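You operate a simulated robot arm through the tools that you are given. There is no shell and no other tool. Be economical: measure what you need, move in short steps, check, and stop when the job is done.

The job below is to be done with a simulated robot arm. You get a single attempt, and the scene is never put back.

TASK
Wax the slide strip of the block holder with the green pad.
Fine: take the wax from the tin; put the pad back and the lid on the wax tin. Set down upright: green pad. A coat counts when it lies all over at full strength: go over it till it gets no stronger.

It is judged by the outcome, as a careful person would: the job done as asked, and still so three seconds after it is handed in. It fails if anything else is knocked over, pushed out of place, dropped, spilled or broken. A push-on lid holds only when it is set on centred and level and pressed home; a screw cap is set on level and turned clockwise until tight.

THE ROBOT
A 6-joint arm with a two-finger parallel gripper, fixed in place. Base frame: the origin is at the foot of the arm, x ahead of it, y to its left, z up. Lengths are in mm, angles in rad, forces in N, time in s.
With the tool pointing down near the work surface it reaches from about 260 to 680 mm from the base axis. Its first joint turns from -1.152 to 1.152 rad. Payload 2.9 kg.
The tool frame sits at the grasp point between the pads (the TCP): z along the fingers, y along the line on which they close. The tips reach 30 mm beyond it. Largest opening 110 mm; finger width 20, thickness 10; the body of the gripper, 48 by 112 mm, starts 55 mm behind the TCP.
Orientation is told as [roll, pitch, yaw] about the base's x, y, z axes, in that order, counted from this pose: with the fingers straight down and closing along the base's y, the tool's x points along the base's -x, its y along +y and its z along -z.

THE INTERFACE
- The arm moves only by the tool jog_arm. Its argument "targets" is a list of rows, each a list of 6 numbers: the shift along the tool's x, y, z in mm, then the turn, a rotation vector about the tool's x, y, z in rad. In form: [[dx, dy, dz, ax, ay, az], ...]. A call has 1 to 8 rows; each row is the pose to reach, as a shift and turn from the pose commanded when the call began, along the tool's axes at that moment. "hand" is the gripper command, from -1 (fully open) to 1 (shut), values between in proportion, set as the call begins (left out, the last holds). Rows are played at 5 a second. More than 50 mm and 0.15 rad between two rows, or a gripper value outside its range, and nothing of the call is played. Where a pose cannot be reached the arm comes as near as it can. A force on the tool above 70 N (or 10 N above the force at the start of the call, whichever is more), or a blocked arm, ends the call early, and 0.2 s more pass. Each finger travels about 108 mm/s and halts on what it meets, pressing with about 41 N; the grip force reading is that of the motor and also rises with nothing between the fingers. The clock runs only during rows and for 0.2 s after the last one: add rows that repeat a pose to give the fingers time. The reply holds the time, the measured pose of the TCP, the force on the tool along the base axes, the opening and the grip force, in the units named above and with some noise, with the torque about the TCP (base axes, N m) and any sound that the robot's microphone picked up.
- Cameras (640 x 400 px; columns grow to the right, rows downward): "scene" is fixed at [86.1, 437.3, 1393.7]; the picture's right is [-0.70, -0.71, 0.00], its down [-0.34, 0.34, -0.88] and it looks along [0.63, -0.61, -0.48] (base axes); focal length 369 px, centre (320, 200). "wrist" rides on the gripper at [72, 17, -103] in the tool frame; the picture's right is [-0.23, 0.97, 0.00], its down [-0.76, -0.18, -0.62] and it looks along [-0.61, -0.14, 0.78] (tool axes); focal length 222 px, centre (320, 200). There is no depth. A picture from a camera that has moved, and an enlarged one, comes with that camera's place and axes in the base frame and with its lens.
- get_image(camera): a new picture of that camera. The clock stands still meanwhile.
- inspect(camera, box): a new picture of the part [left, top, right, bottom] of that camera's present view, enlarged. The clock stands still meanwhile.
- finish_job(): hands the job in; it is judged then, once.

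Go step by step. Nothing tells you positions but the pictures and the camera data: compare them with the known pose of the tool, close in by small moves and look again before you grip or let go. The budget is 120 turns and 68 pictures, counting those below and the enlarged ones. Unless the task says otherwise, let go and move clear before handing in, and close with one line.

The tools are called after "Emit:" as a command line: name --pt "numbers of a row" for each row, then --argument value for the rest, lists and objects as JSON in quotes. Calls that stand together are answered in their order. jog_arm: Moves the arm, as the interface text tells. Its arguments: {"type":"object","properties":{"targets":{"type":"array"},"hand":{"type":"number"}},"required":["targets"]} The other tools are called the same way: get_image (camera) takes a picture; inspect (camera, box) takes an enlarged picture of a part of a camera's view; finish_job () hands the job in.

At the start:

```text
time: 0.0
ee_pos: [474.7, 155.8, 1175.9]
orientation: [0.001, 0.001, 0.0]
force: [0.1, 0.7, -1.0]
wrist_torque: [-0.01, -0.01, -0.04]
grip_width: 110.0
grasp_force: 0.0
```

scene: 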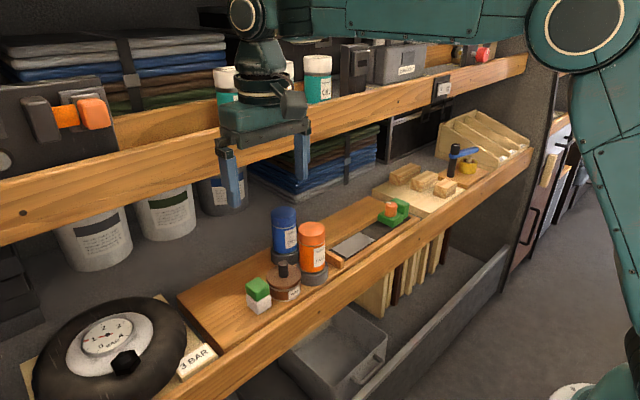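
wrist: 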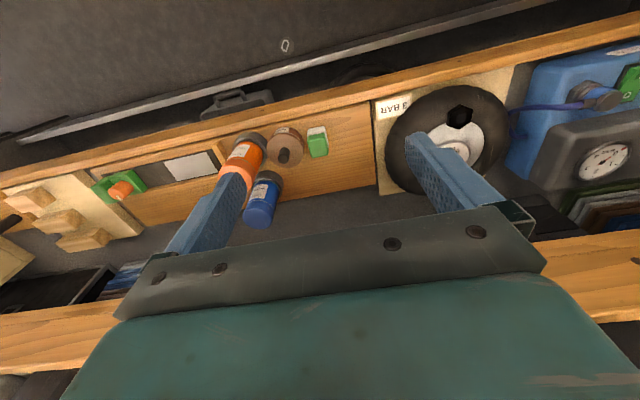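

I see a bench with a green pad, a brown tin (with lid and knob), blue and orange cans, and a holder with a strip further along. I'll look closer first.

Emit:
inspect --camera "scene" --box '[230, 190, 430, 315]'

Emit:
inspect --camera "scene" --box '[370, 100, 550, 212]'

Emit:
inspect --camera "wrist" --box '[0, 90, 340, 290]'

```text
3.20 times, centred on (330, 252) of scene
camera zoom: at [86.1, 437.3, 1393.7], right [-0.7, -0.71, 0.0], down [-0.34, 0.34, -0.88], along [0.63, -0.61, -0.48], focal length 1182 px, centre (288, 32)
```

zoom: 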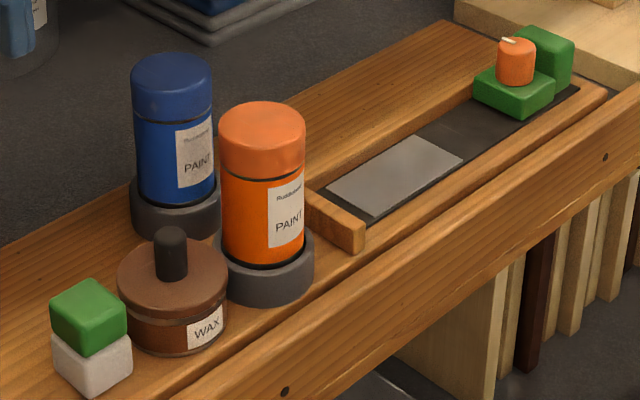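

```text
3.56 times, centred on (460, 156) of scene
camera zoom: at [86.1, 437.3, 1393.7], right [-0.7, -0.71, 0.0], down [-0.34, 0.34, -0.88], along [0.63, -0.61, -0.48], focal length 1313 px, centre (-178, 356)
```

zoom: 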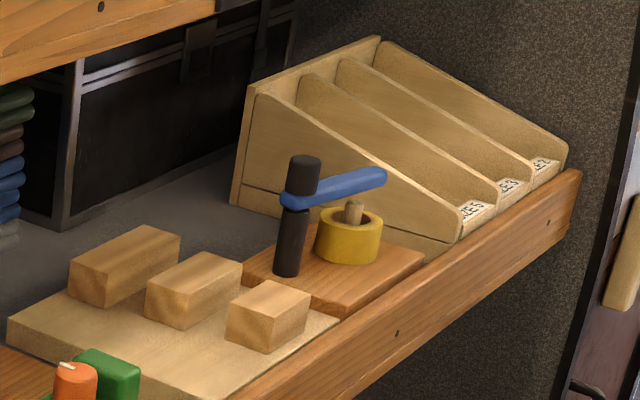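

```text
1.88 times, centred on (170, 190) of wrist
camera zoom: at [401.4, 172.8, 1279.7], right [0.23, 0.97, 0.0], down [0.76, -0.18, 0.62], along [0.61, -0.14, -0.78], focal length 418 px, centre (602, 219)
```

zoom: 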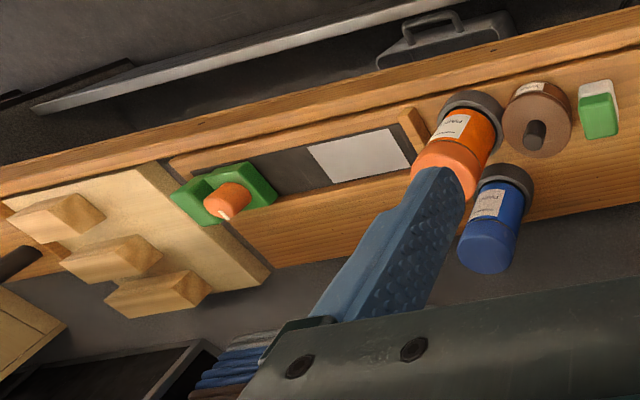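

The light-grey patch lies around (578, -157), the pad around (577, 133) and the tin around (573, 68), on a board at about z 842. I'll turn the gripper so the fingers close along x, which keeps it clear of the cans, and come lower for a better look.

Emit:
jog_arm --pt "-5 0 10 0 0 0.148" --pt "-10 0 20 0 0 0.296" --pt "-15 0 30 0 0 0.444" --pt "-20 0 40 0 0 0.592" --pt "-25 0 50 0 0 0.74" --pt "-30 0 60 0 0 0.888" --pt "-35 0 70 0 0 1.036" --pt "-40 0 80 0 0 1.184"

```text
time: 1.8
ee_pos: [513.6, 155.7, 1096.2]
orientation: [0.0, -0.001, -1.187]
force: [-0.7, -0.5, 0.0]
wrist_torque: [0.03, 0.01, 0.01]
grip_width: 110.0
grasp_force: 0.0
```

The turn is going cleanly. I'll finish it and look.

Emit:
jog_arm --pt "0 0 0 0 0 0.129" --pt "0 0 0 0 0 0.258" --pt "0 0 0 0 0 0.387"

Emit:
get_image --camera "wrist"

Emit:
get_image --camera "scene"

```text
time: 2.6
ee_pos: [514.7, 156.5, 1096.2]
orientation: [0.0, -0.001, -1.573]
force: [0.6, -0.2, -0.2]
wrist_torque: [-0.03, 0.0, -0.01]
grip_width: 109.9
grasp_force: 0.0
```

```text
62 pictures are left
camera wrist: at [531.0, 228.4, 1199.5], right [0.97, -0.23, 0.0], down [-0.18, -0.76, 0.62], along [-0.14, -0.61, -0.78], focal length 222 px, centre (320, 200)
```

wrist: 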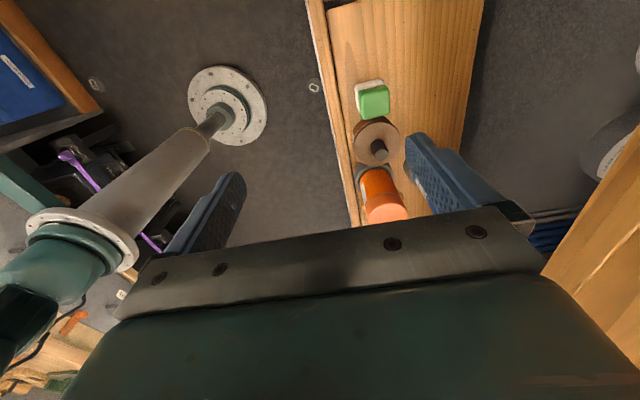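

```text
61 pictures are left
```

scene: 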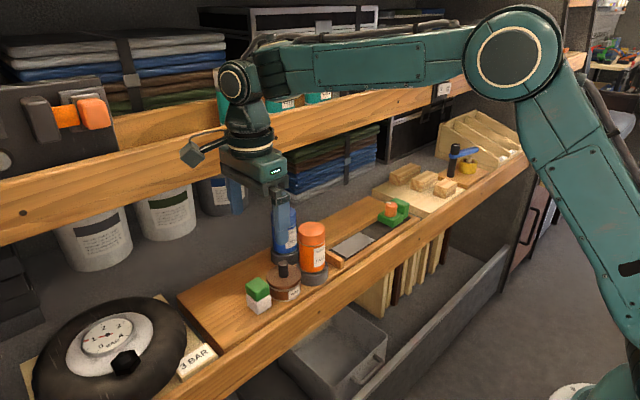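

I'll move above the tin and look closely at its lid.

Emit:
jog_arm --pt "-30 20 0 0 0 0" --pt "-60 40 20 0 0 0" --pt "-88 58 50 0 0 0" --pt "-88 58 80 0 0 0" --hand 0.1

Emit:
get_image --camera "wrist"

Emit:
inspect --camera "scene" --box '[210, 190, 370, 290]'

```text
time: 3.6
ee_pos: [571.7, 68.2, 1017.0]
orientation: [0.001, 0.001, -1.57]
force: [-0.4, 0.3, -0.9]
wrist_torque: [-0.05, -0.02, 0.02]
grip_width: 49.6
grasp_force: 0.2
```

```text
60 pictures are left
camera wrist: at [588.7, 140.6, 1119.8], right [0.97, -0.23, 0.0], down [-0.18, -0.76, 0.62], along [-0.14, -0.61, -0.78], focal length 222 px, centre (320, 200)
```

wrist: 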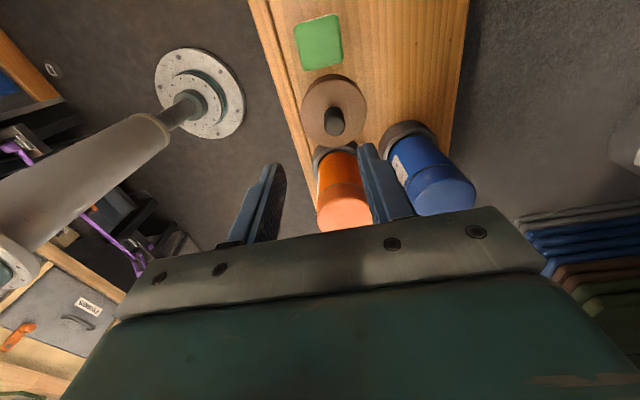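

```text
4.00 times, centred on (290, 240) of scene
camera zoom: at [86.1, 437.3, 1393.7], right [-0.7, -0.71, 0.0], down [-0.34, 0.34, -0.88], along [0.63, -0.61, -0.48], focal length 1477 px, centre (440, 40)
```

zoom: 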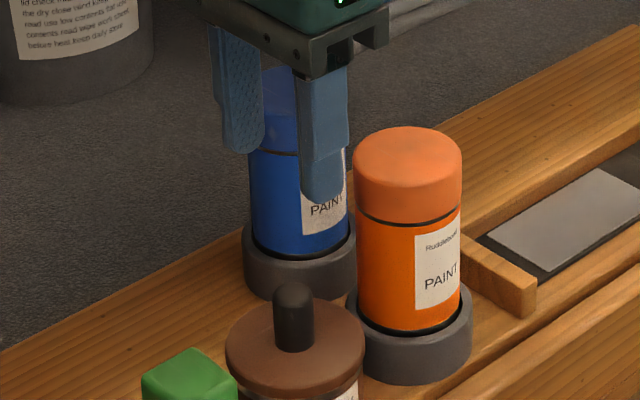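

The knob sits nearer (583, 64). I'll shift there, descend partway and check again.

Emit:
jog_arm --pt "-4 11 30 0 0 0" --pt "-4 11 60 0 0 0"

Emit:
get_image --camera "wrist"

Emit:
inspect --camera "scene" --box '[220, 210, 348, 290]'

```text
time: 4.2
ee_pos: [583.4, 64.7, 956.6]
orientation: [-0.001, -0.001, -1.571]
force: [0.6, -0.8, -0.6]
wrist_torque: [0.01, -0.03, -0.02]
grip_width: 49.4
grasp_force: 0.0
```

```text
58 pictures are left
camera wrist: at [600.5, 136.8, 1059.7], right [0.97, -0.23, 0.0], down [-0.18, -0.76, 0.62], along [-0.14, -0.61, -0.78], focal length 222 px, centre (320, 200)
```

wrist: 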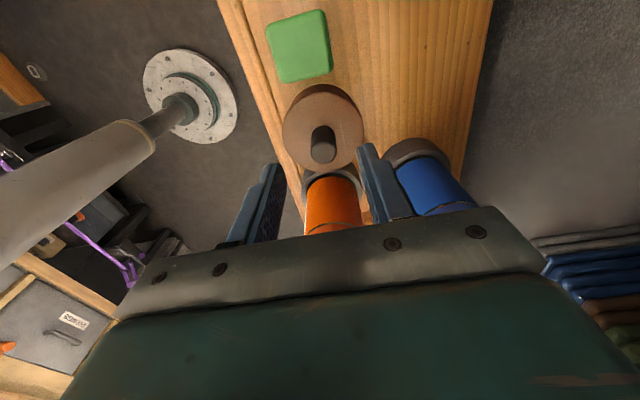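

```text
5.00 times, centred on (284, 250) of scene
camera zoom: at [86.1, 437.3, 1393.7], right [-0.7, -0.71, 0.0], down [-0.34, 0.34, -0.88], along [0.63, -0.61, -0.48], focal length 1846 px, centre (500, -50)
```

zoom: 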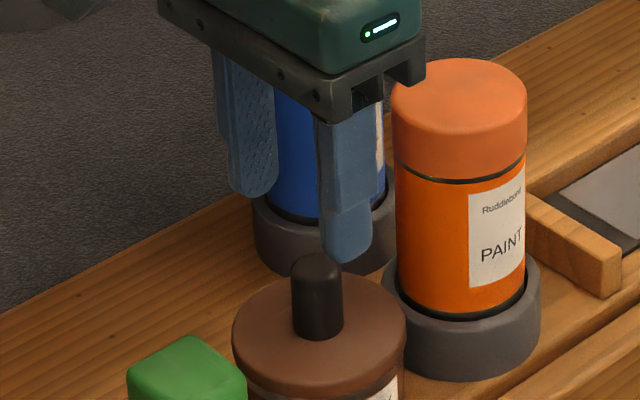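

Combining the views, the knob is at about (585, 61.5) with its top near z 903 and the lid top near z 867. I'll lower around it and check before closing.

Emit:
jog_arm --pt "-3 1.5 25 0 0 0" --pt "-3 1.5 50 0 0 0" --pt "-3 1.5 50 0 0 0"

Emit:
get_image --camera "wrist"

Emit:
inspect --camera "scene" --box '[220, 210, 348, 290]'

```text
time: 5.0
ee_pos: [585.0, 61.1, 906.7]
orientation: [0.001, 0.001, -1.571]
force: [-0.5, 0.5, -1.0]
wrist_torque: [0.0, -0.04, 0.01]
grip_width: 49.5
grasp_force: 0.1
```

```text
56 pictures are left
camera wrist: at [601.7, 133.5, 1009.5], right [0.97, -0.23, 0.0], down [-0.18, -0.76, 0.62], along [-0.14, -0.61, -0.78], focal length 222 px, centre (320, 200)
```

wrist: 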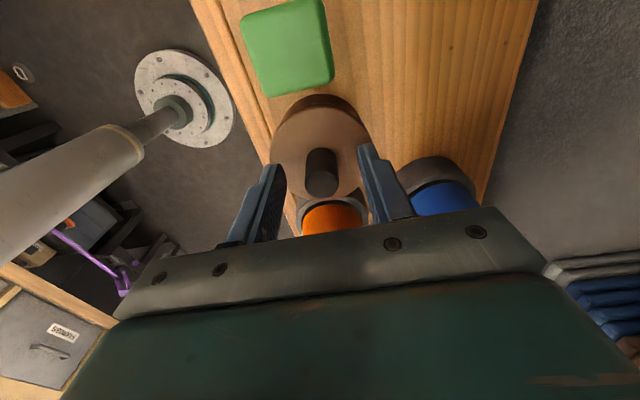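

```text
5.00 times, centred on (284, 250) of scene
camera zoom: at [86.1, 437.3, 1393.7], right [-0.7, -0.71, 0.0], down [-0.34, 0.34, -0.88], along [0.63, -0.61, -0.48], focal length 1846 px, centre (500, -50)
```

zoom: 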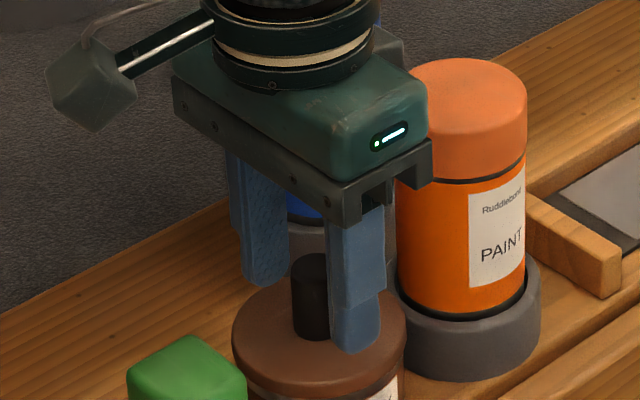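

The knob is centred between the fingers, so I'll grip it.

Emit:
jog_arm --pt "0 0 0 0 0 0" --pt "0 0 0 0 0 0" --pt "0 0 0 0 0 0" --hand 1

```text
time: 5.8
ee_pos: [584.2, 60.9, 905.8]
orientation: [0.0, 0.0, -1.572]
force: [0.2, -0.1, -0.8]
wrist_torque: [0.02, 0.01, 0.02]
grip_width: 18.6
grasp_force: 40.9
heard: snap
```

The knob is held at 18.6 mm, and a snap was heard, perhaps from the lid. I'll lift gently.

Emit:
jog_arm --pt "0 0 -2 0 0 0" --pt "0 0 -5 0 0 0" --pt "0 0 -10 0 0 0" --pt "0 0 -20 0 0 0"

Emit:
inspect --camera "scene" --box '[220, 210, 348, 290]'

```text
time: 6.8
ee_pos: [583.9, 61.3, 926.8]
orientation: [0.001, -0.001, -1.571]
force: [1.3, 0.3, 0.0]
wrist_torque: [0.01, 0.0, -0.01]
grip_width: 18.5
grasp_force: 41.1
```

```text
5.00 times, centred on (284, 250) of scene
camera zoom: at [86.1, 437.3, 1393.7], right [-0.7, -0.71, 0.0], down [-0.34, 0.34, -0.88], along [0.63, -0.61, -0.48], focal length 1846 px, centre (500, -50)
```

zoom: 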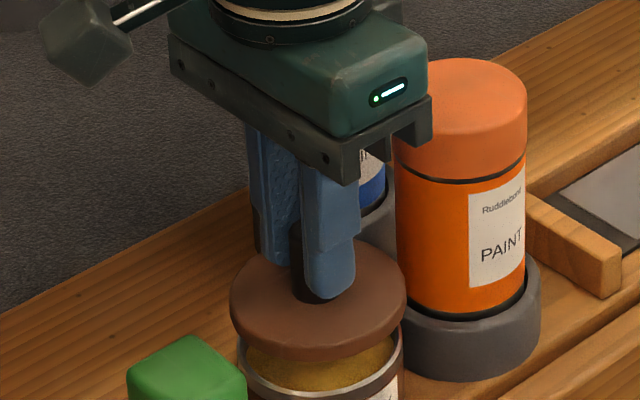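

The lid is off cleanly and the tin stayed put. I'll carry it to the free end of the board, about (605, 198).

Emit:
jog_arm --pt "0 0 -20 0 0 0" --pt "0 0 -38 0 0 0" --pt "40 7 -40 0 0 0" --pt "80 14 -40 0 0 0" --pt "115 21 -40 0 0 0" --pt "137 21 -30 0 0 0" --pt "137 21 0 0 0 0" --pt "137 21 25 0 0 0"

Emit:
get_image --camera "wrist"

Emit:
get_image --camera "scene"

```text
time: 8.6
ee_pos: [605.7, 199.2, 900.5]
orientation: [0.001, -0.001, -1.57]
force: [0.7, 0.0, -0.3]
wrist_torque: [0.02, -0.01, -0.01]
grip_width: 18.5
grasp_force: 40.7
```

```text
53 pictures are left
camera wrist: at [622.4, 271.0, 1004.1], right [0.97, -0.23, 0.0], down [-0.18, -0.76, 0.62], along [-0.14, -0.61, -0.78], focal length 222 px, centre (320, 200)
```

wrist: 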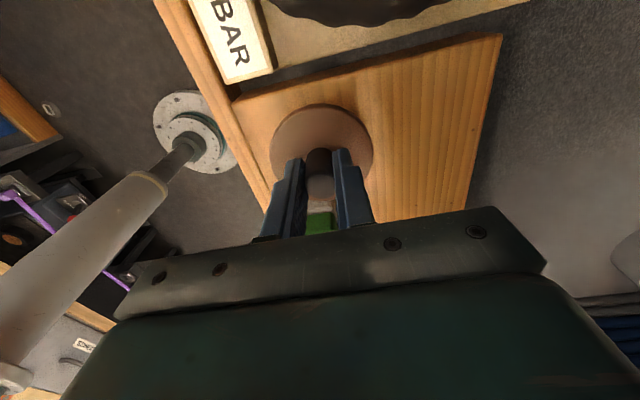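

```text
52 pictures are left
```

scene: 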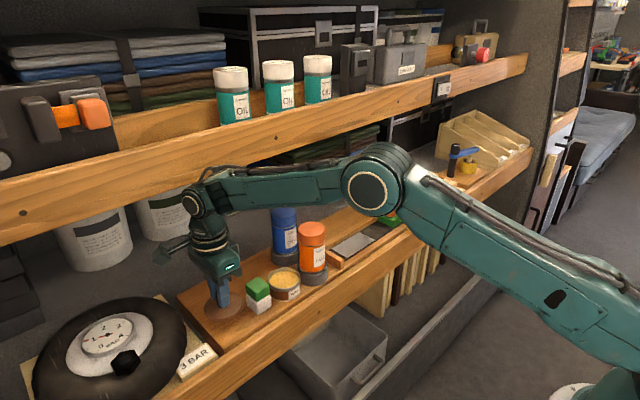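

The lid is over clear board, so I'll lower it gently until it touches.

Emit:
jog_arm --pt "0 0 12 0 0 0" --pt "0 0 20 0 0 0" --pt "0 0 24 0 0 0" --pt "0 0 26 0 0 0" --pt "0 0 28 0 0 0"

Emit:
inspect --camera "scene" --box '[170, 240, 298, 320]'

```text
time: 9.8
ee_pos: [606.2, 198.3, 873.8]
orientation: [0.0, -0.001, -1.572]
force: [-0.4, 0.2, 0.4]
wrist_torque: [0.04, -0.02, 0.01]
grip_width: 18.6
grasp_force: 41.0
```

```text
5.00 times, centred on (234, 280) of scene
camera zoom: at [86.1, 437.3, 1393.7], right [-0.7, -0.71, 0.0], down [-0.34, 0.34, -0.88], along [0.63, -0.61, -0.48], focal length 1846 px, centre (750, -200)
```

zoom: 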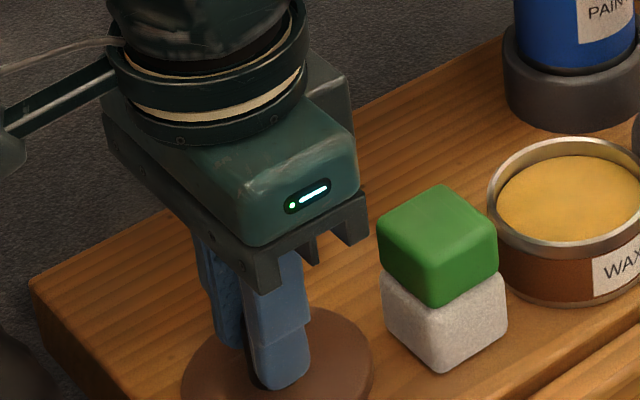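

No contact yet. I'll go on in small steps.

Emit:
jog_arm --pt "0 0 1.5 0 0 0" --pt "0 0 3 0 0 0" --pt "0 0 4.5 0 0 0" --pt "0 0 6 0 0 0"

```text
time: 10.8
ee_pos: [605.7, 198.3, 869.2]
orientation: [0.002, 0.001, -1.571]
force: [-6.9, -2.0, 15.3]
wrist_torque: [-0.15, 0.24, -0.04]
grip_width: 18.5
grasp_force: 41.2
```

The lid touched down at about z 869. I'll ease off, open and rise.

Emit:
jog_arm --pt "0 0 -1.2 0 0 0" --pt "0 0 -1.2 0 0 0"

Emit:
jog_arm --pt "0 0 0 0 0 0" --pt "0 0 0 0 0 0" --pt "0 0 -30 0 0 0" --pt "0 0 -70 0 0 0" --pt "-35 -10 -90 0 0 0" --pt "-70 -20 -90 0 0 0" --hand -0.3

Emit:
get_image --camera "wrist"

Emit:
inspect --camera "scene" --box '[180, 210, 340, 310]'

```text
time: 11.4
ee_pos: [605.3, 198.8, 869.2]
orientation: [0.003, 0.0, -1.57]
force: [-0.8, 0.2, 14.5]
wrist_torque: [-0.07, 0.04, 0.0]
grip_width: 18.6
grasp_force: 41.3
```

```text
time: 12.8
ee_pos: [585.3, 128.7, 959.1]
orientation: [-0.001, 0.002, -1.569]
force: [-0.7, -0.7, -0.8]
wrist_torque: [0.0, 0.02, 0.0]
grip_width: 71.4
grasp_force: 0.1
```

```text
50 pictures are left
camera wrist: at [601.9, 200.6, 1062.5], right [0.97, -0.23, 0.0], down [-0.18, -0.76, 0.62], along [-0.14, -0.61, -0.78], focal length 222 px, centre (320, 200)
```

wrist: 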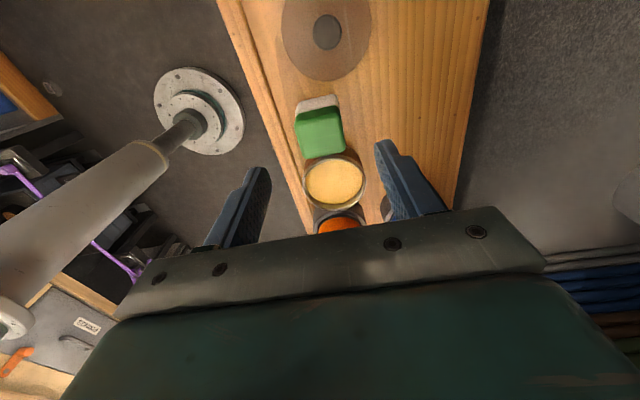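

```text
4.00 times, centred on (260, 260) of scene
camera zoom: at [86.1, 437.3, 1393.7], right [-0.7, -0.71, 0.0], down [-0.34, 0.34, -0.88], along [0.63, -0.61, -0.48], focal length 1477 px, centre (560, -40)
```

zoom: 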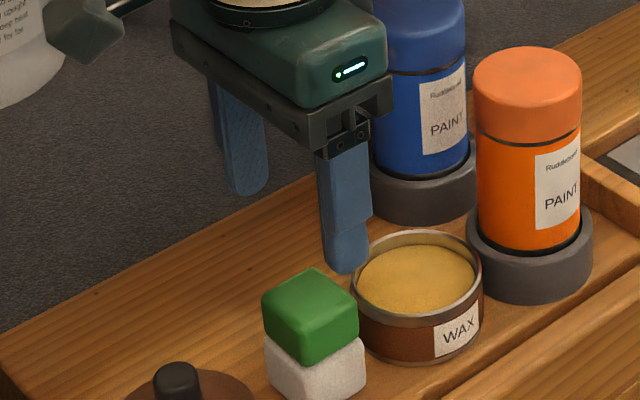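

The lid rests upright and the pad is next. I'll lower over it partway with the fingers either side along x.

Emit:
jog_arm --pt "-2 2 25 0 0 0" --pt "-2 2 50 0 0 0" --pt "-2 2 50 0 0 0"

Emit:
get_image --camera "wrist"

Emit:
inspect --camera "scene" --box '[200, 230, 328, 310]'

```text
time: 13.6
ee_pos: [586.7, 126.3, 909.6]
orientation: [0.0, 0.001, -1.571]
force: [-0.1, -0.5, 0.7]
wrist_torque: [-0.02, 0.02, 0.02]
grip_width: 71.5
grasp_force: 0.1
```

```text
48 pictures are left
camera wrist: at [603.9, 198.5, 1012.6], right [0.97, -0.23, 0.0], down [-0.18, -0.76, 0.62], along [-0.14, -0.61, -0.78], focal length 222 px, centre (320, 200)
```

wrist: 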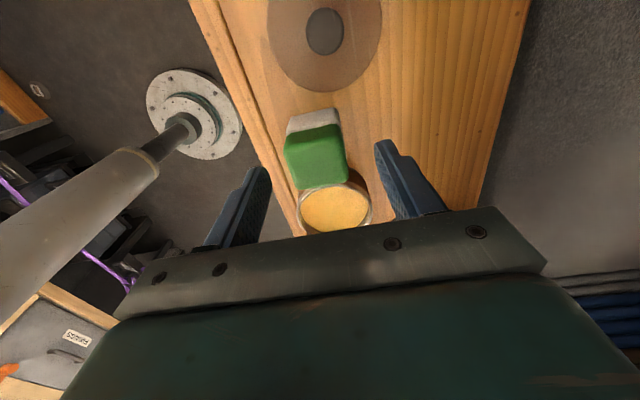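

```text
5.00 times, centred on (264, 270) of scene
camera zoom: at [86.1, 437.3, 1393.7], right [-0.7, -0.71, 0.0], down [-0.34, 0.34, -0.88], along [0.63, -0.61, -0.48], focal length 1846 px, centre (600, -150)
```

zoom: 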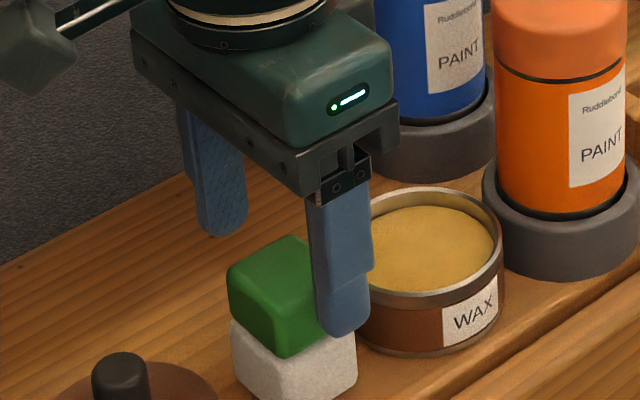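

I'll enlarge the wrist view of the pad.

Emit:
inspect --camera "wrist" --box '[240, 90, 400, 240]'

```text
2.67 times, centred on (320, 165) of wrist
camera zoom: at [603.9, 198.5, 1012.6], right [0.97, -0.23, 0.0], down [-0.18, -0.76, 0.62], along [-0.14, -0.61, -0.78], focal length 592 px, centre (320, 293)
```

zoom: 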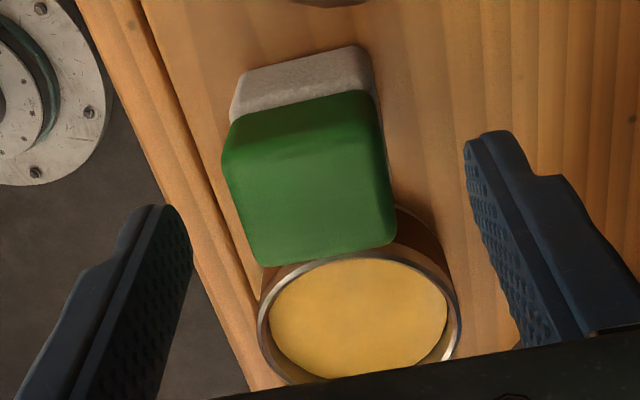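

The pad top is centred near (585, 122.5) with its top at about z 875. I'll lower until the tips reach the bottom of the green part.

Emit:
jog_arm --pt "-3.5 -1.5 15 0 0 0" --pt "-3.5 -1.5 30 0 0 0" --pt "-3.5 -1.5 30 0 0 0"

Emit:
inspect --camera "wrist" --box '[240, 90, 400, 240]'

Emit:
inspect --camera "scene" --box '[200, 230, 328, 310]'

```text
time: 14.4
ee_pos: [585.5, 123.0, 879.1]
orientation: [0.001, 0.001, -1.571]
force: [0.1, -0.9, -0.1]
wrist_torque: [0.0, 0.01, -0.02]
grip_width: 71.6
grasp_force: 0.2
```

```text
2.67 times, centred on (320, 165) of wrist
camera zoom: at [602.2, 195.1, 982.3], right [0.97, -0.23, 0.0], down [-0.18, -0.76, 0.62], along [-0.14, -0.61, -0.78], focal length 592 px, centre (320, 293)
```

zoom: 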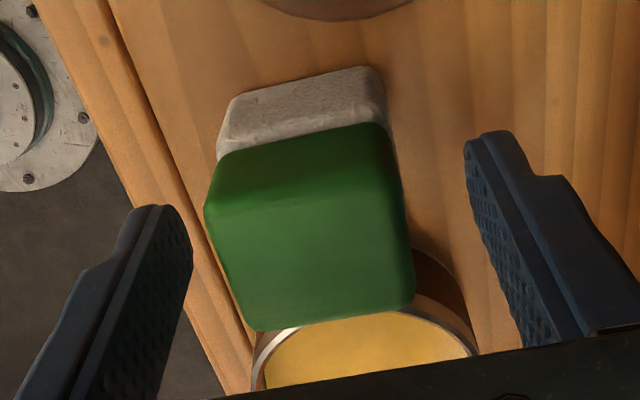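

```text
5.00 times, centred on (264, 270) of scene
camera zoom: at [86.1, 437.3, 1393.7], right [-0.7, -0.71, 0.0], down [-0.34, 0.34, -0.88], along [0.63, -0.61, -0.48], focal length 1846 px, centre (600, -150)
```

zoom: 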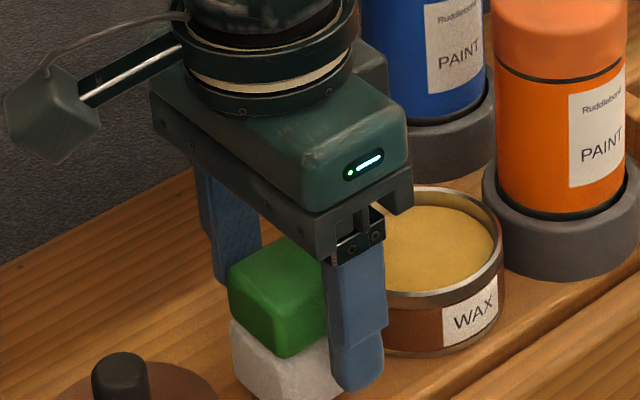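

The pad is centred, so I'll close on it.

Emit:
jog_arm --pt "0 -1 0 0 0 0" --pt "0 -1 0 0 0 0" --pt "0 -1 0 0 0 0" --hand 1

Emit:
inspect --camera "scene" --box '[200, 230, 328, 310]'

```text
time: 15.2
ee_pos: [584.6, 122.7, 879.0]
orientation: [-0.001, 0.0, -1.571]
force: [0.5, 0.7, 1.0]
wrist_torque: [0.0, 0.04, 0.01]
grip_width: 40.9
grasp_force: 41.1
```

```text
5.00 times, centred on (264, 270) of scene
camera zoom: at [86.1, 437.3, 1393.7], right [-0.7, -0.71, 0.0], down [-0.34, 0.34, -0.88], along [0.63, -0.61, -0.48], focal length 1846 px, centre (600, -150)
```

zoom: 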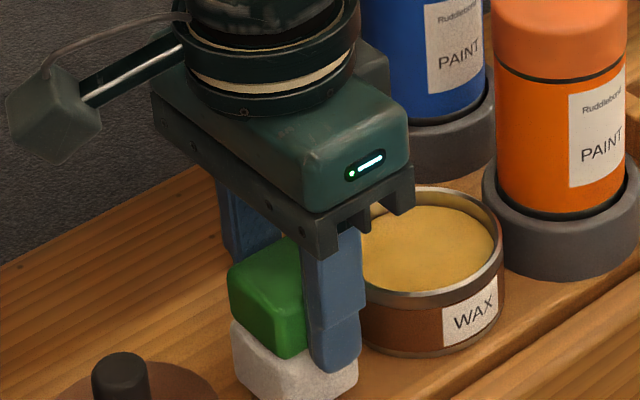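

The pad is held at 40.9 mm. I'll lift it over the tin, which is centred at about (584.3, 61).

Emit:
jog_arm --pt "0 0 -25 0 0 0" --pt "0 0 -52 0 0 0" --pt "-30 0 -52 0 0 0" --pt "-61.7 0 -52 0 0 0" --pt "-61.7 0 -52 0 0 0"

Emit:
inspect --camera "wrist" --box '[240, 90, 400, 240]'

Emit:
inspect --camera "scene" --box '[220, 220, 348, 300]'

```text
time: 16.4
ee_pos: [583.9, 60.3, 932.7]
orientation: [0.001, 0.001, -1.57]
force: [0.1, 0.1, -0.6]
wrist_torque: [0.01, 0.0, 0.05]
grip_width: 40.6
grasp_force: 41.3
```

```text
2.67 times, centred on (320, 165) of wrist
camera zoom: at [601.6, 133.2, 1035.1], right [0.97, -0.23, 0.0], down [-0.18, -0.76, 0.62], along [-0.14, -0.61, -0.78], focal length 592 px, centre (320, 293)
```

zoom: 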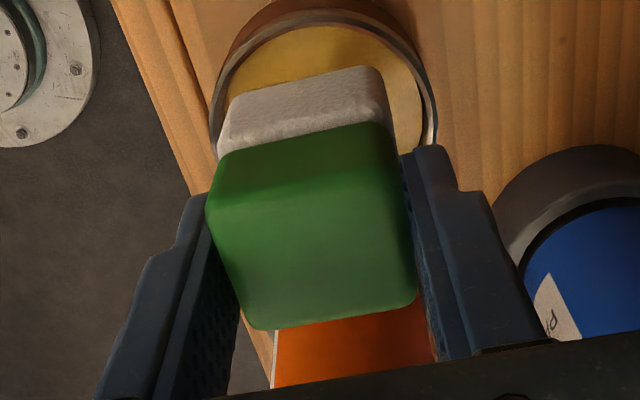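

```text
5.00 times, centred on (284, 260) of scene
camera zoom: at [86.1, 437.3, 1393.7], right [-0.7, -0.71, 0.0], down [-0.34, 0.34, -0.88], along [0.63, -0.61, -0.48], focal length 1846 px, centre (500, -100)
```

zoom: 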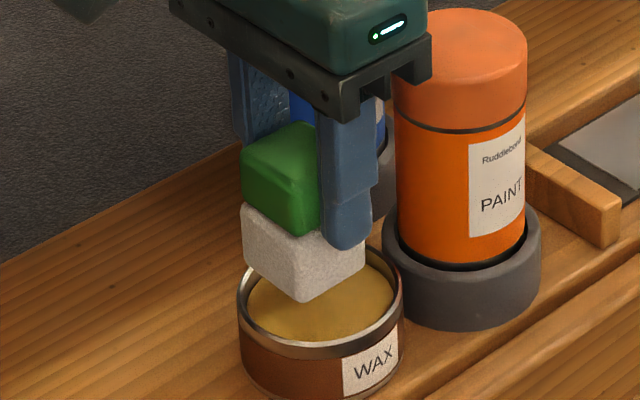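

Before lowering I want to check the centring more exactly, so I'll enlarge both views.

Emit:
inspect --camera "scene" --box '[256, 240, 320, 300]'

Emit:
get_image --camera "wrist"

```text
6.67 times, centred on (288, 270) of scene
camera zoom: at [86.1, 437.3, 1393.7], right [-0.7, -0.71, 0.0], down [-0.34, 0.34, -0.88], along [0.63, -0.61, -0.48], focal length 2462 px, centre (533, -267)
```

zoom: 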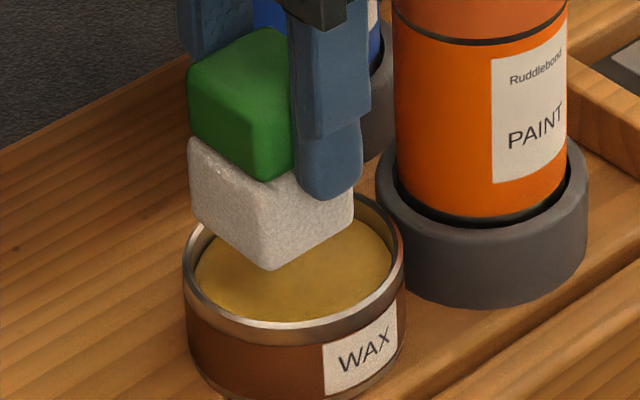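

```text
39 pictures are left
camera wrist: at [601.6, 133.2, 1035.1], right [0.97, -0.23, 0.0], down [-0.18, -0.76, 0.62], along [-0.14, -0.61, -0.78], focal length 222 px, centre (320, 200)
```

wrist: 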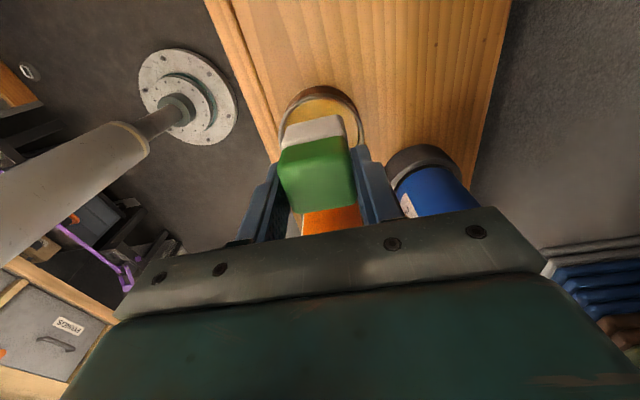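

From where the lid sat, plus horizontal offsets in both views, the tin centre is about 6 mm further toward -y than the pad. I'll shift and compare again.

Emit:
jog_arm --pt "-3 0 0 0 0 0" --pt "-6 0 0 0 0 0" --pt "-6 0 4 0 0 0"

Emit:
inspect --camera "scene" --box '[256, 240, 320, 300]'

```text
time: 17.2
ee_pos: [585.2, 54.3, 926.4]
orientation: [0.0, -0.001, -1.57]
force: [0.5, -0.2, -0.8]
wrist_torque: [-0.02, 0.02, -0.02]
grip_width: 40.6
grasp_force: 41.2
```

```text
6.67 times, centred on (288, 270) of scene
camera zoom: at [86.1, 437.3, 1393.7], right [-0.7, -0.71, 0.0], down [-0.34, 0.34, -0.88], along [0.63, -0.61, -0.48], focal length 2462 px, centre (533, -267)
```

zoom: 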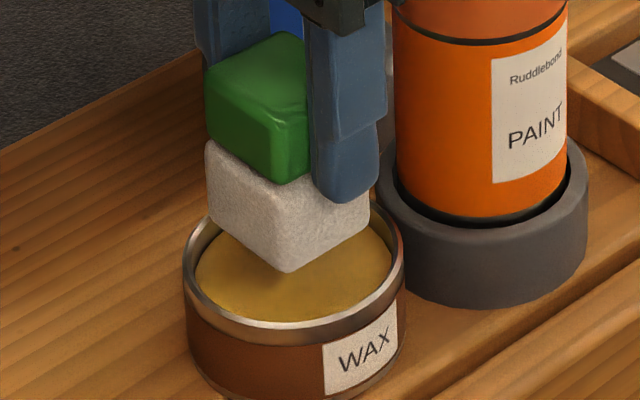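

The pad is now nearly concentric with the tin. I'll lower it in small steps until it touches the wax.

Emit:
jog_arm --pt "-1 0 4 0 0 0" --pt "-1 0 8 0 0 0" --pt "-1 0 11 0 0 0" --pt "-1 0 14 0 0 0"

Emit:
inspect --camera "scene" --box '[256, 240, 320, 300]'

```text
time: 18.2
ee_pos: [585.7, 53.8, 911.7]
orientation: [0.001, 0.0, -1.572]
force: [0.6, -0.8, -0.7]
wrist_torque: [0.02, 0.02, 0.01]
grip_width: 40.9
grasp_force: 41.2
```

```text
6.67 times, centred on (288, 270) of scene
camera zoom: at [86.1, 437.3, 1393.7], right [-0.7, -0.71, 0.0], down [-0.34, 0.34, -0.88], along [0.63, -0.61, -0.48], focal length 2462 px, centre (533, -267)
```

zoom: 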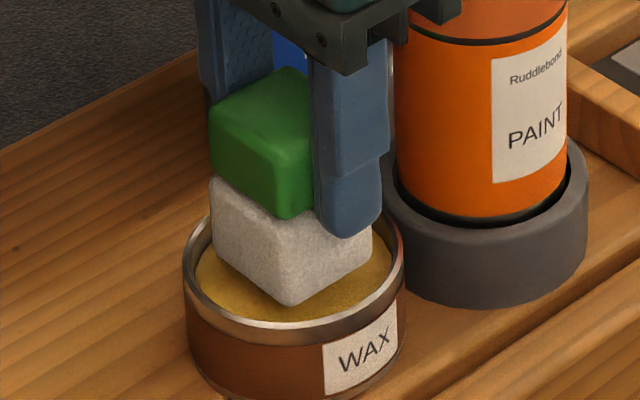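

The pad is inside the rim with no contact yet. I'll keep going down slowly.

Emit:
jog_arm --pt "0 0 1.5 0 0 0" --pt "0 0 3 0 0 0" --pt "0 0 4.5 0 0 0" --pt "0 0 6 0 0 0" --pt "0 0 6 0 0 0"

Emit:
inspect --camera "scene" --box '[256, 240, 320, 300]'

```text
time: 19.4
ee_pos: [583.7, 53.1, 907.2]
orientation: [0.0, -0.001, -1.571]
force: [-1.8, 0.0, 4.5]
wrist_torque: [0.0, 0.07, 0.01]
grip_width: 40.9
grasp_force: 40.4
```

```text
6.67 times, centred on (288, 270) of scene
camera zoom: at [86.0, 437.3, 1393.7], right [-0.7, -0.71, 0.0], down [-0.34, 0.34, -0.88], along [0.63, -0.61, -0.48], focal length 2462 px, centre (533, -267)
```

zoom: 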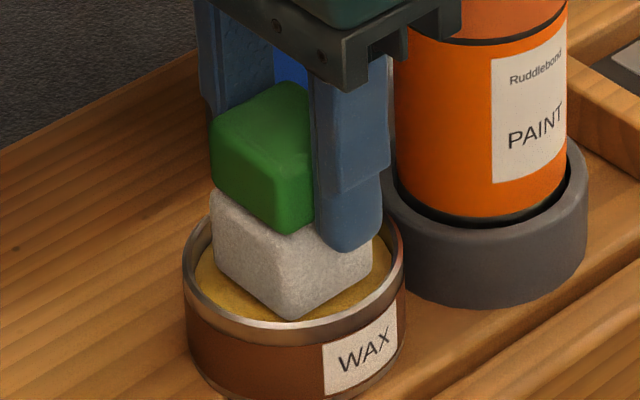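

Contact at about 4.5 N, with the pad on the wax. I'll press a little more with a small wiggle, then lift.

Emit:
jog_arm --pt "0 0 1.5 0 0 0" --pt "1.5 0 1.5 0 0 0" --pt "-1.5 0 1.5 0 0 0" --pt "0 1.5 1.5 0 0 0" --pt "0 -1.5 1.5 0 0 0" --pt "0 0 1.5 0 0 0"

Emit:
jog_arm --pt "0 0 -15 0 0 0" --pt "0 0 -40 0 0 0" --pt "0 0 -80 0 0 0" --pt "0 0 -110 0 0 0" --pt "0 0 -110 0 0 0"

Emit:
inspect --camera "scene" --box '[240, 190, 368, 290]'

```text
time: 20.8
ee_pos: [586.1, 53.6, 905.6]
orientation: [0.005, 0.0, -1.569]
force: [2.4, -0.1, 23.0]
wrist_torque: [0.09, -0.02, -0.02]
grip_width: 41.2
grasp_force: 41.2
```

```text
time: 22.0
ee_pos: [583.9, 53.6, 1013.0]
orientation: [-0.009, -0.002, -1.572]
force: [1.8, -0.8, -17.4]
wrist_torque: [0.51, 1.22, 0.02]
grip_width: 41.0
grasp_force: 40.6
```

```text
4.00 times, centred on (304, 240) of scene
camera zoom: at [86.5, 437.3, 1393.7], right [-0.7, -0.71, 0.0], down [-0.34, 0.34, -0.88], along [0.63, -0.61, -0.48], focal length 1477 px, centre (384, 40)
```

zoom: 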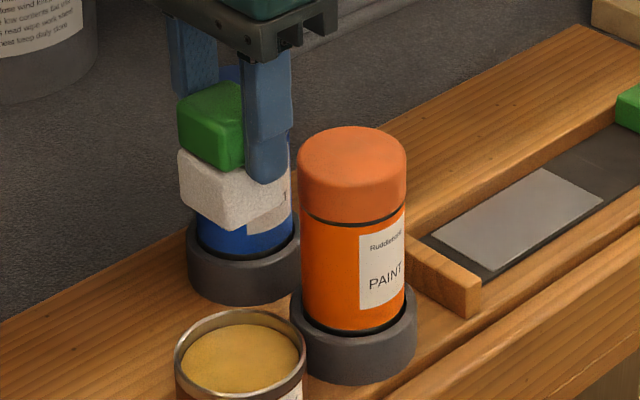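

The tool reads -17 N with a torque, so part of the wrist may be touching the shelf above. I'll lower again at once and look.

Emit:
jog_arm --pt "0 0 15 0 0 0" --pt "0 0 25 0 0 0" --pt "0 0 25 0 0 0"

Emit:
get_image --camera "scene"

Emit:
get_image --camera "wrist"

```text
time: 22.8
ee_pos: [585.1, 54.1, 989.9]
orientation: [0.0, 0.001, -1.57]
force: [-0.4, 0.4, -0.2]
wrist_torque: [0.03, -0.02, 0.04]
grip_width: 40.9
grasp_force: 40.8
```

```text
34 pictures are left
```

scene: 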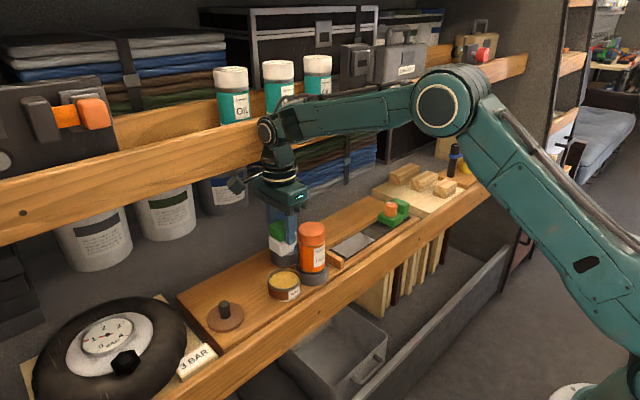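

```text
33 pictures are left
camera wrist: at [602.1, 126.3, 1093.7], right [0.97, -0.23, 0.0], down [-0.18, -0.76, 0.62], along [-0.14, -0.61, -0.78], focal length 222 px, centre (320, 200)
```

wrist: 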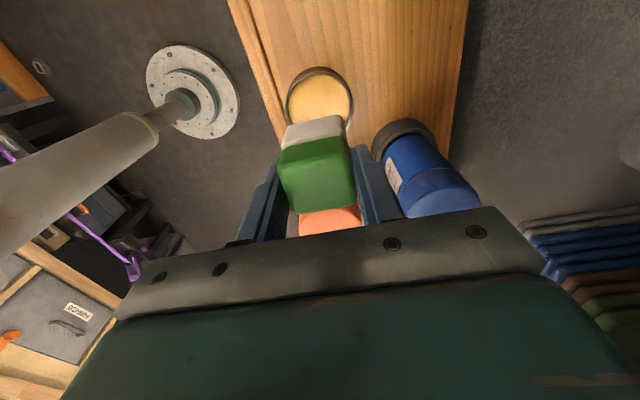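

That was the wrist against the shelf; everything still stands and the force is gone. I'll go around the orange can at x about 500 and stay at z 1005 or lower.

Emit:
jog_arm --pt "0 -45 0 0 0 0" --pt "0 -88 0 0 0 0" --pt "-45 -88 -10 0 0 0" --pt "-90 -88 -10 0 0 0" --pt "-135 -88 -10 0 0 0" --pt "-165 -88 -10 0 0 0" --pt "-165 -50 -10 0 0 0" --pt "-165 -20 0 0 0 0"

Emit:
get_image --camera "wrist"

Emit:
inspect --camera "scene" --box '[300, 170, 460, 270]'

```text
time: 24.6
ee_pos: [564.3, -110.7, 990.3]
orientation: [0.0, 0.001, -1.57]
force: [-0.3, -0.5, -0.6]
wrist_torque: [-0.01, 0.0, 0.0]
grip_width: 41.0
grasp_force: 40.5
```

```text
32 pictures are left
camera wrist: at [582.1, -38.9, 1093.4], right [0.97, -0.23, 0.0], down [-0.18, -0.76, 0.62], along [-0.14, -0.61, -0.78], focal length 222 px, centre (320, 200)
```

wrist: 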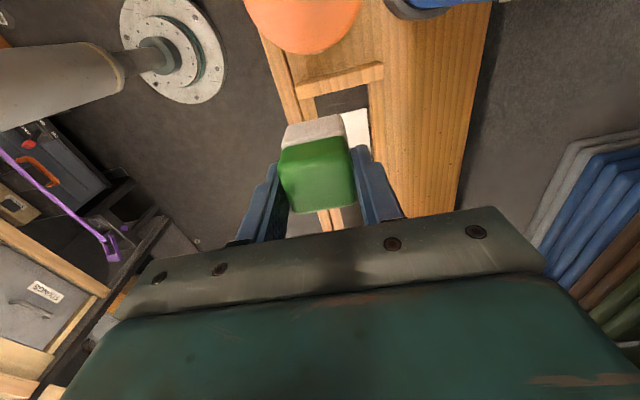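

```text
4.00 times, centred on (380, 220) of scene
camera zoom: at [86.1, 437.3, 1393.7], right [-0.7, -0.71, 0.0], down [-0.34, 0.34, -0.88], along [0.63, -0.61, -0.48], focal length 1477 px, centre (80, 120)
```

zoom: 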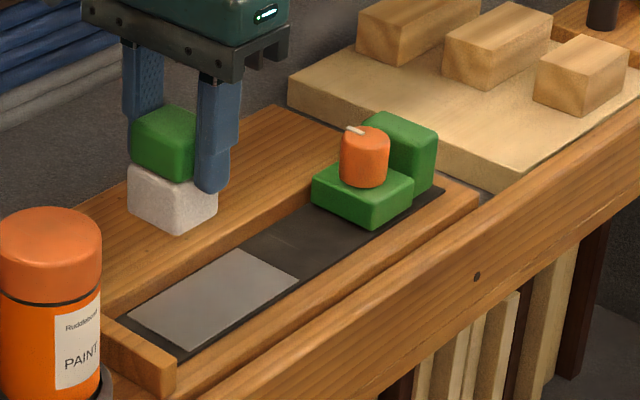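

The light strip lies in a slot behind a wooden end stop. I'll step back in x so the wrist camera can see it past the pad.

Emit:
jog_arm --pt "0 -45 0 0 0 0" --pt "20 -90 0 0 0 0"

Emit:
inspect --camera "wrist" --box '[300, 60, 540, 210]'

Emit:
inspect --camera "scene" --box '[320, 190, 420, 265]'

```text
time: 25.2
ee_pos: [475.5, -90.4, 990.1]
orientation: [0.0, 0.001, -1.571]
force: [0.1, 0.3, 0.2]
wrist_torque: [-0.01, 0.0, 0.03]
grip_width: 41.0
grasp_force: 41.3
```

```text
2.67 times, centred on (420, 135) of wrist
camera zoom: at [491.8, -18.6, 1093.5], right [0.97, -0.23, 0.0], down [-0.18, -0.76, 0.62], along [-0.14, -0.61, -0.78], focal length 592 px, centre (53, 373)
```

zoom: 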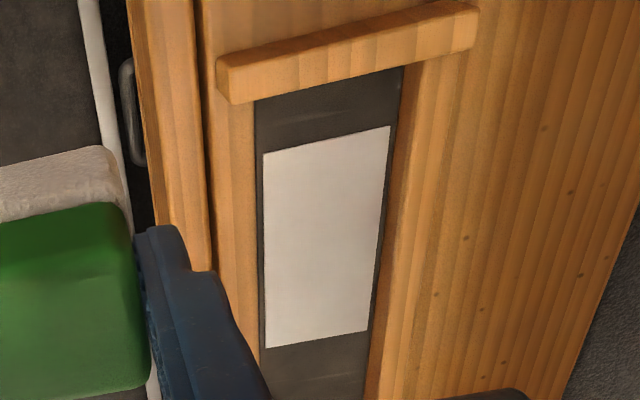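

```text
5.33 times, centred on (370, 228) of scene
camera zoom: at [86.1, 437.3, 1393.7], right [-0.7, -0.71, 0.0], down [-0.34, 0.34, -0.88], along [0.63, -0.61, -0.48], focal length 1969 px, centre (53, 53)
```

zoom: 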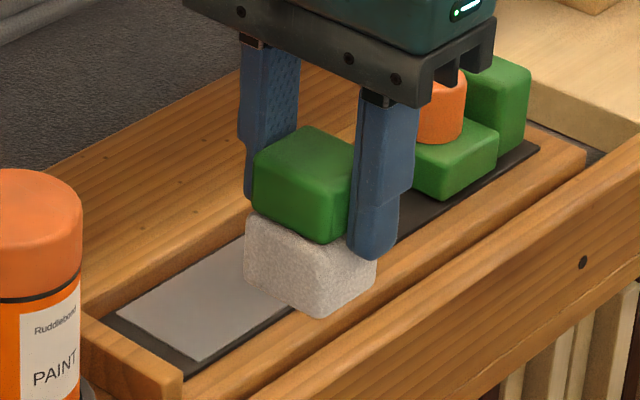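

The strip is clear now: roughly 50 by 100 mm, centred near (585, -172), in a shallow slot. I'll bring the pad above its middle and compare in the scene view before touching.

Emit:
jog_arm --pt "-40 40 0 0 0 0" --pt "-80 80 0 0 0 0" --pt "-88 109 20 0 0 0" --pt "-88 109 55 0 0 0" --pt "-88 109 90 0 0 0" --pt "-88 109 90 0 0 0"

Emit:
inspect --camera "scene" --box '[320, 190, 420, 265]'

Emit:
inspect --camera "wrist" --box '[220, 60, 440, 240]'

```text
refused: row 1 steps farther than a row can; nothing moved
```

```text
5.33 times, centred on (370, 228) of scene
camera zoom: at [86.1, 437.3, 1393.7], right [-0.7, -0.71, 0.0], down [-0.34, 0.34, -0.88], along [0.63, -0.61, -0.48], focal length 1969 px, centre (53, 53)
```

zoom: 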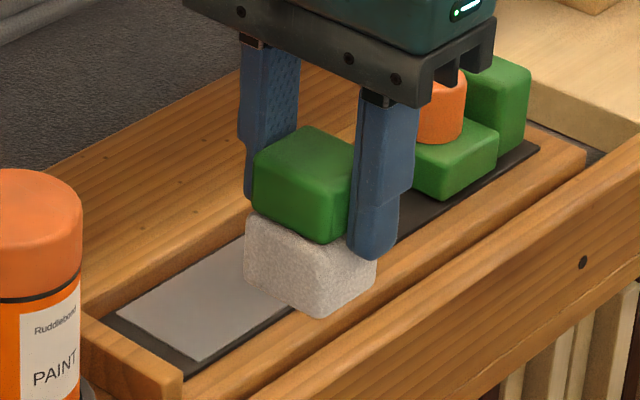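

```text
2.22 times, centred on (330, 150) of wrist
camera zoom: at [491.8, -18.6, 1093.5], right [0.97, -0.23, 0.0], down [-0.18, -0.76, 0.62], along [-0.14, -0.61, -0.78], focal length 494 px, centre (298, 311)
```

zoom: 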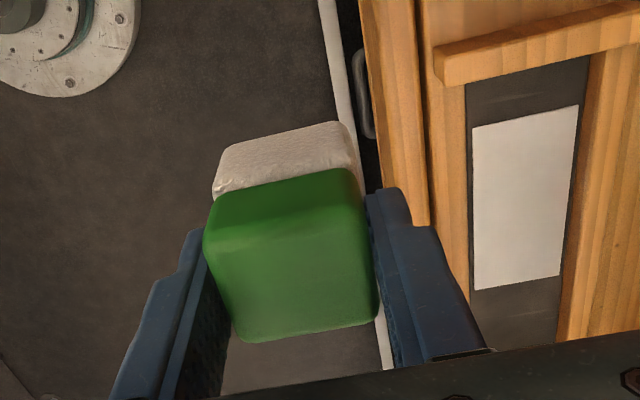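

That step was too long for one row, so nothing moved. I'll repeat with shorter rows.

Emit:
jog_arm --pt "-30 35 0 0 0 0" --pt "-60 70 0 0 0 0" --pt "-88 109 10 0 0 0" --pt "-88 109 50 0 0 0" --pt "-88 109 90 0 0 0" --pt "-88 109 90 0 0 0"

Emit:
inspect --camera "scene" --box '[320, 190, 420, 265]'

Emit:
inspect --camera "wrist" --box '[220, 60, 440, 240]'

```text
time: 26.6
ee_pos: [584.0, -179.7, 898.8]
orientation: [-0.001, -0.001, -1.57]
force: [0.0, 0.6, -0.9]
wrist_torque: [0.01, 0.02, 0.01]
grip_width: 40.8
grasp_force: 41.1
```

```text
5.33 times, centred on (370, 228) of scene
camera zoom: at [86.1, 437.3, 1393.7], right [-0.7, -0.71, 0.0], down [-0.34, 0.34, -0.88], along [0.63, -0.61, -0.48], focal length 1969 px, centre (53, 53)
```

zoom: 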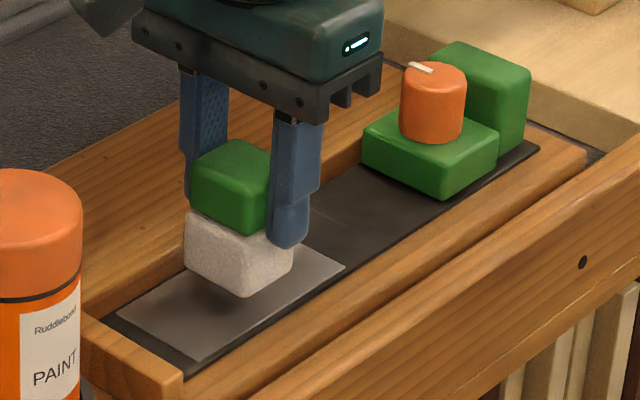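

```text
2.22 times, centred on (330, 150) of wrist
camera zoom: at [600.6, -107.0, 1002.8], right [0.97, -0.23, 0.0], down [-0.18, -0.76, 0.62], along [-0.14, -0.61, -0.78], focal length 494 px, centre (298, 311)
```

zoom: 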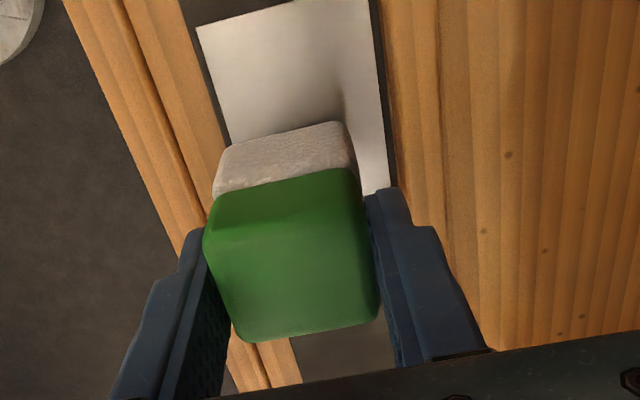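

Both views say the strip centre lies about 4 mm further in +x and is level in y. I'll shift and lower gently onto the strip.

Emit:
jog_arm --pt "0 3.5 4 0 0 0" --pt "0 3.5 8 0 0 0" --pt "0 3.5 11 0 0 0" --pt "0 3.5 13 0 0 0" --pt "0 3.5 13 0 0 0"

Emit:
inspect --camera "scene" --box '[335, 200, 405, 250]'

```text
time: 27.8
ee_pos: [587.6, -179.3, 886.5]
orientation: [-0.001, 0.001, -1.571]
force: [-0.5, 0.0, -0.3]
wrist_torque: [-0.01, 0.01, 0.05]
grip_width: 41.1
grasp_force: 40.9
```

```text
8.00 times, centred on (370, 225) of scene
camera zoom: at [86.1, 437.3, 1393.7], right [-0.7, -0.71, 0.0], down [-0.34, 0.34, -0.88], along [0.63, -0.61, -0.48], focal length 2954 px, centre (-80, 0)
```

zoom: 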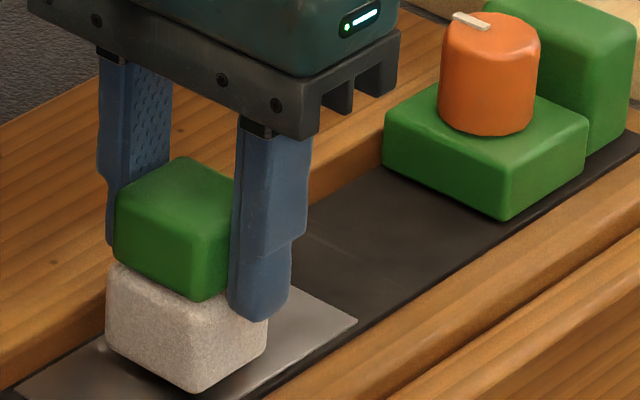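

It's nearly down. I'll continue in small steps to contact.

Emit:
jog_arm --pt "0 0 1.5 0 0 0" --pt "0 0 3 0 0 0" --pt "0 0 4.5 0 0 0" --pt "0 0 6 0 0 0" --pt "0 0 6 0 0 0"

```text
time: 29.0
ee_pos: [587.7, -180.2, 881.4]
orientation: [0.002, 0.0, -1.57]
force: [-2.5, 0.9, 7.4]
wrist_torque: [0.08, 0.06, 0.0]
grip_width: 40.8
grasp_force: 40.9
```

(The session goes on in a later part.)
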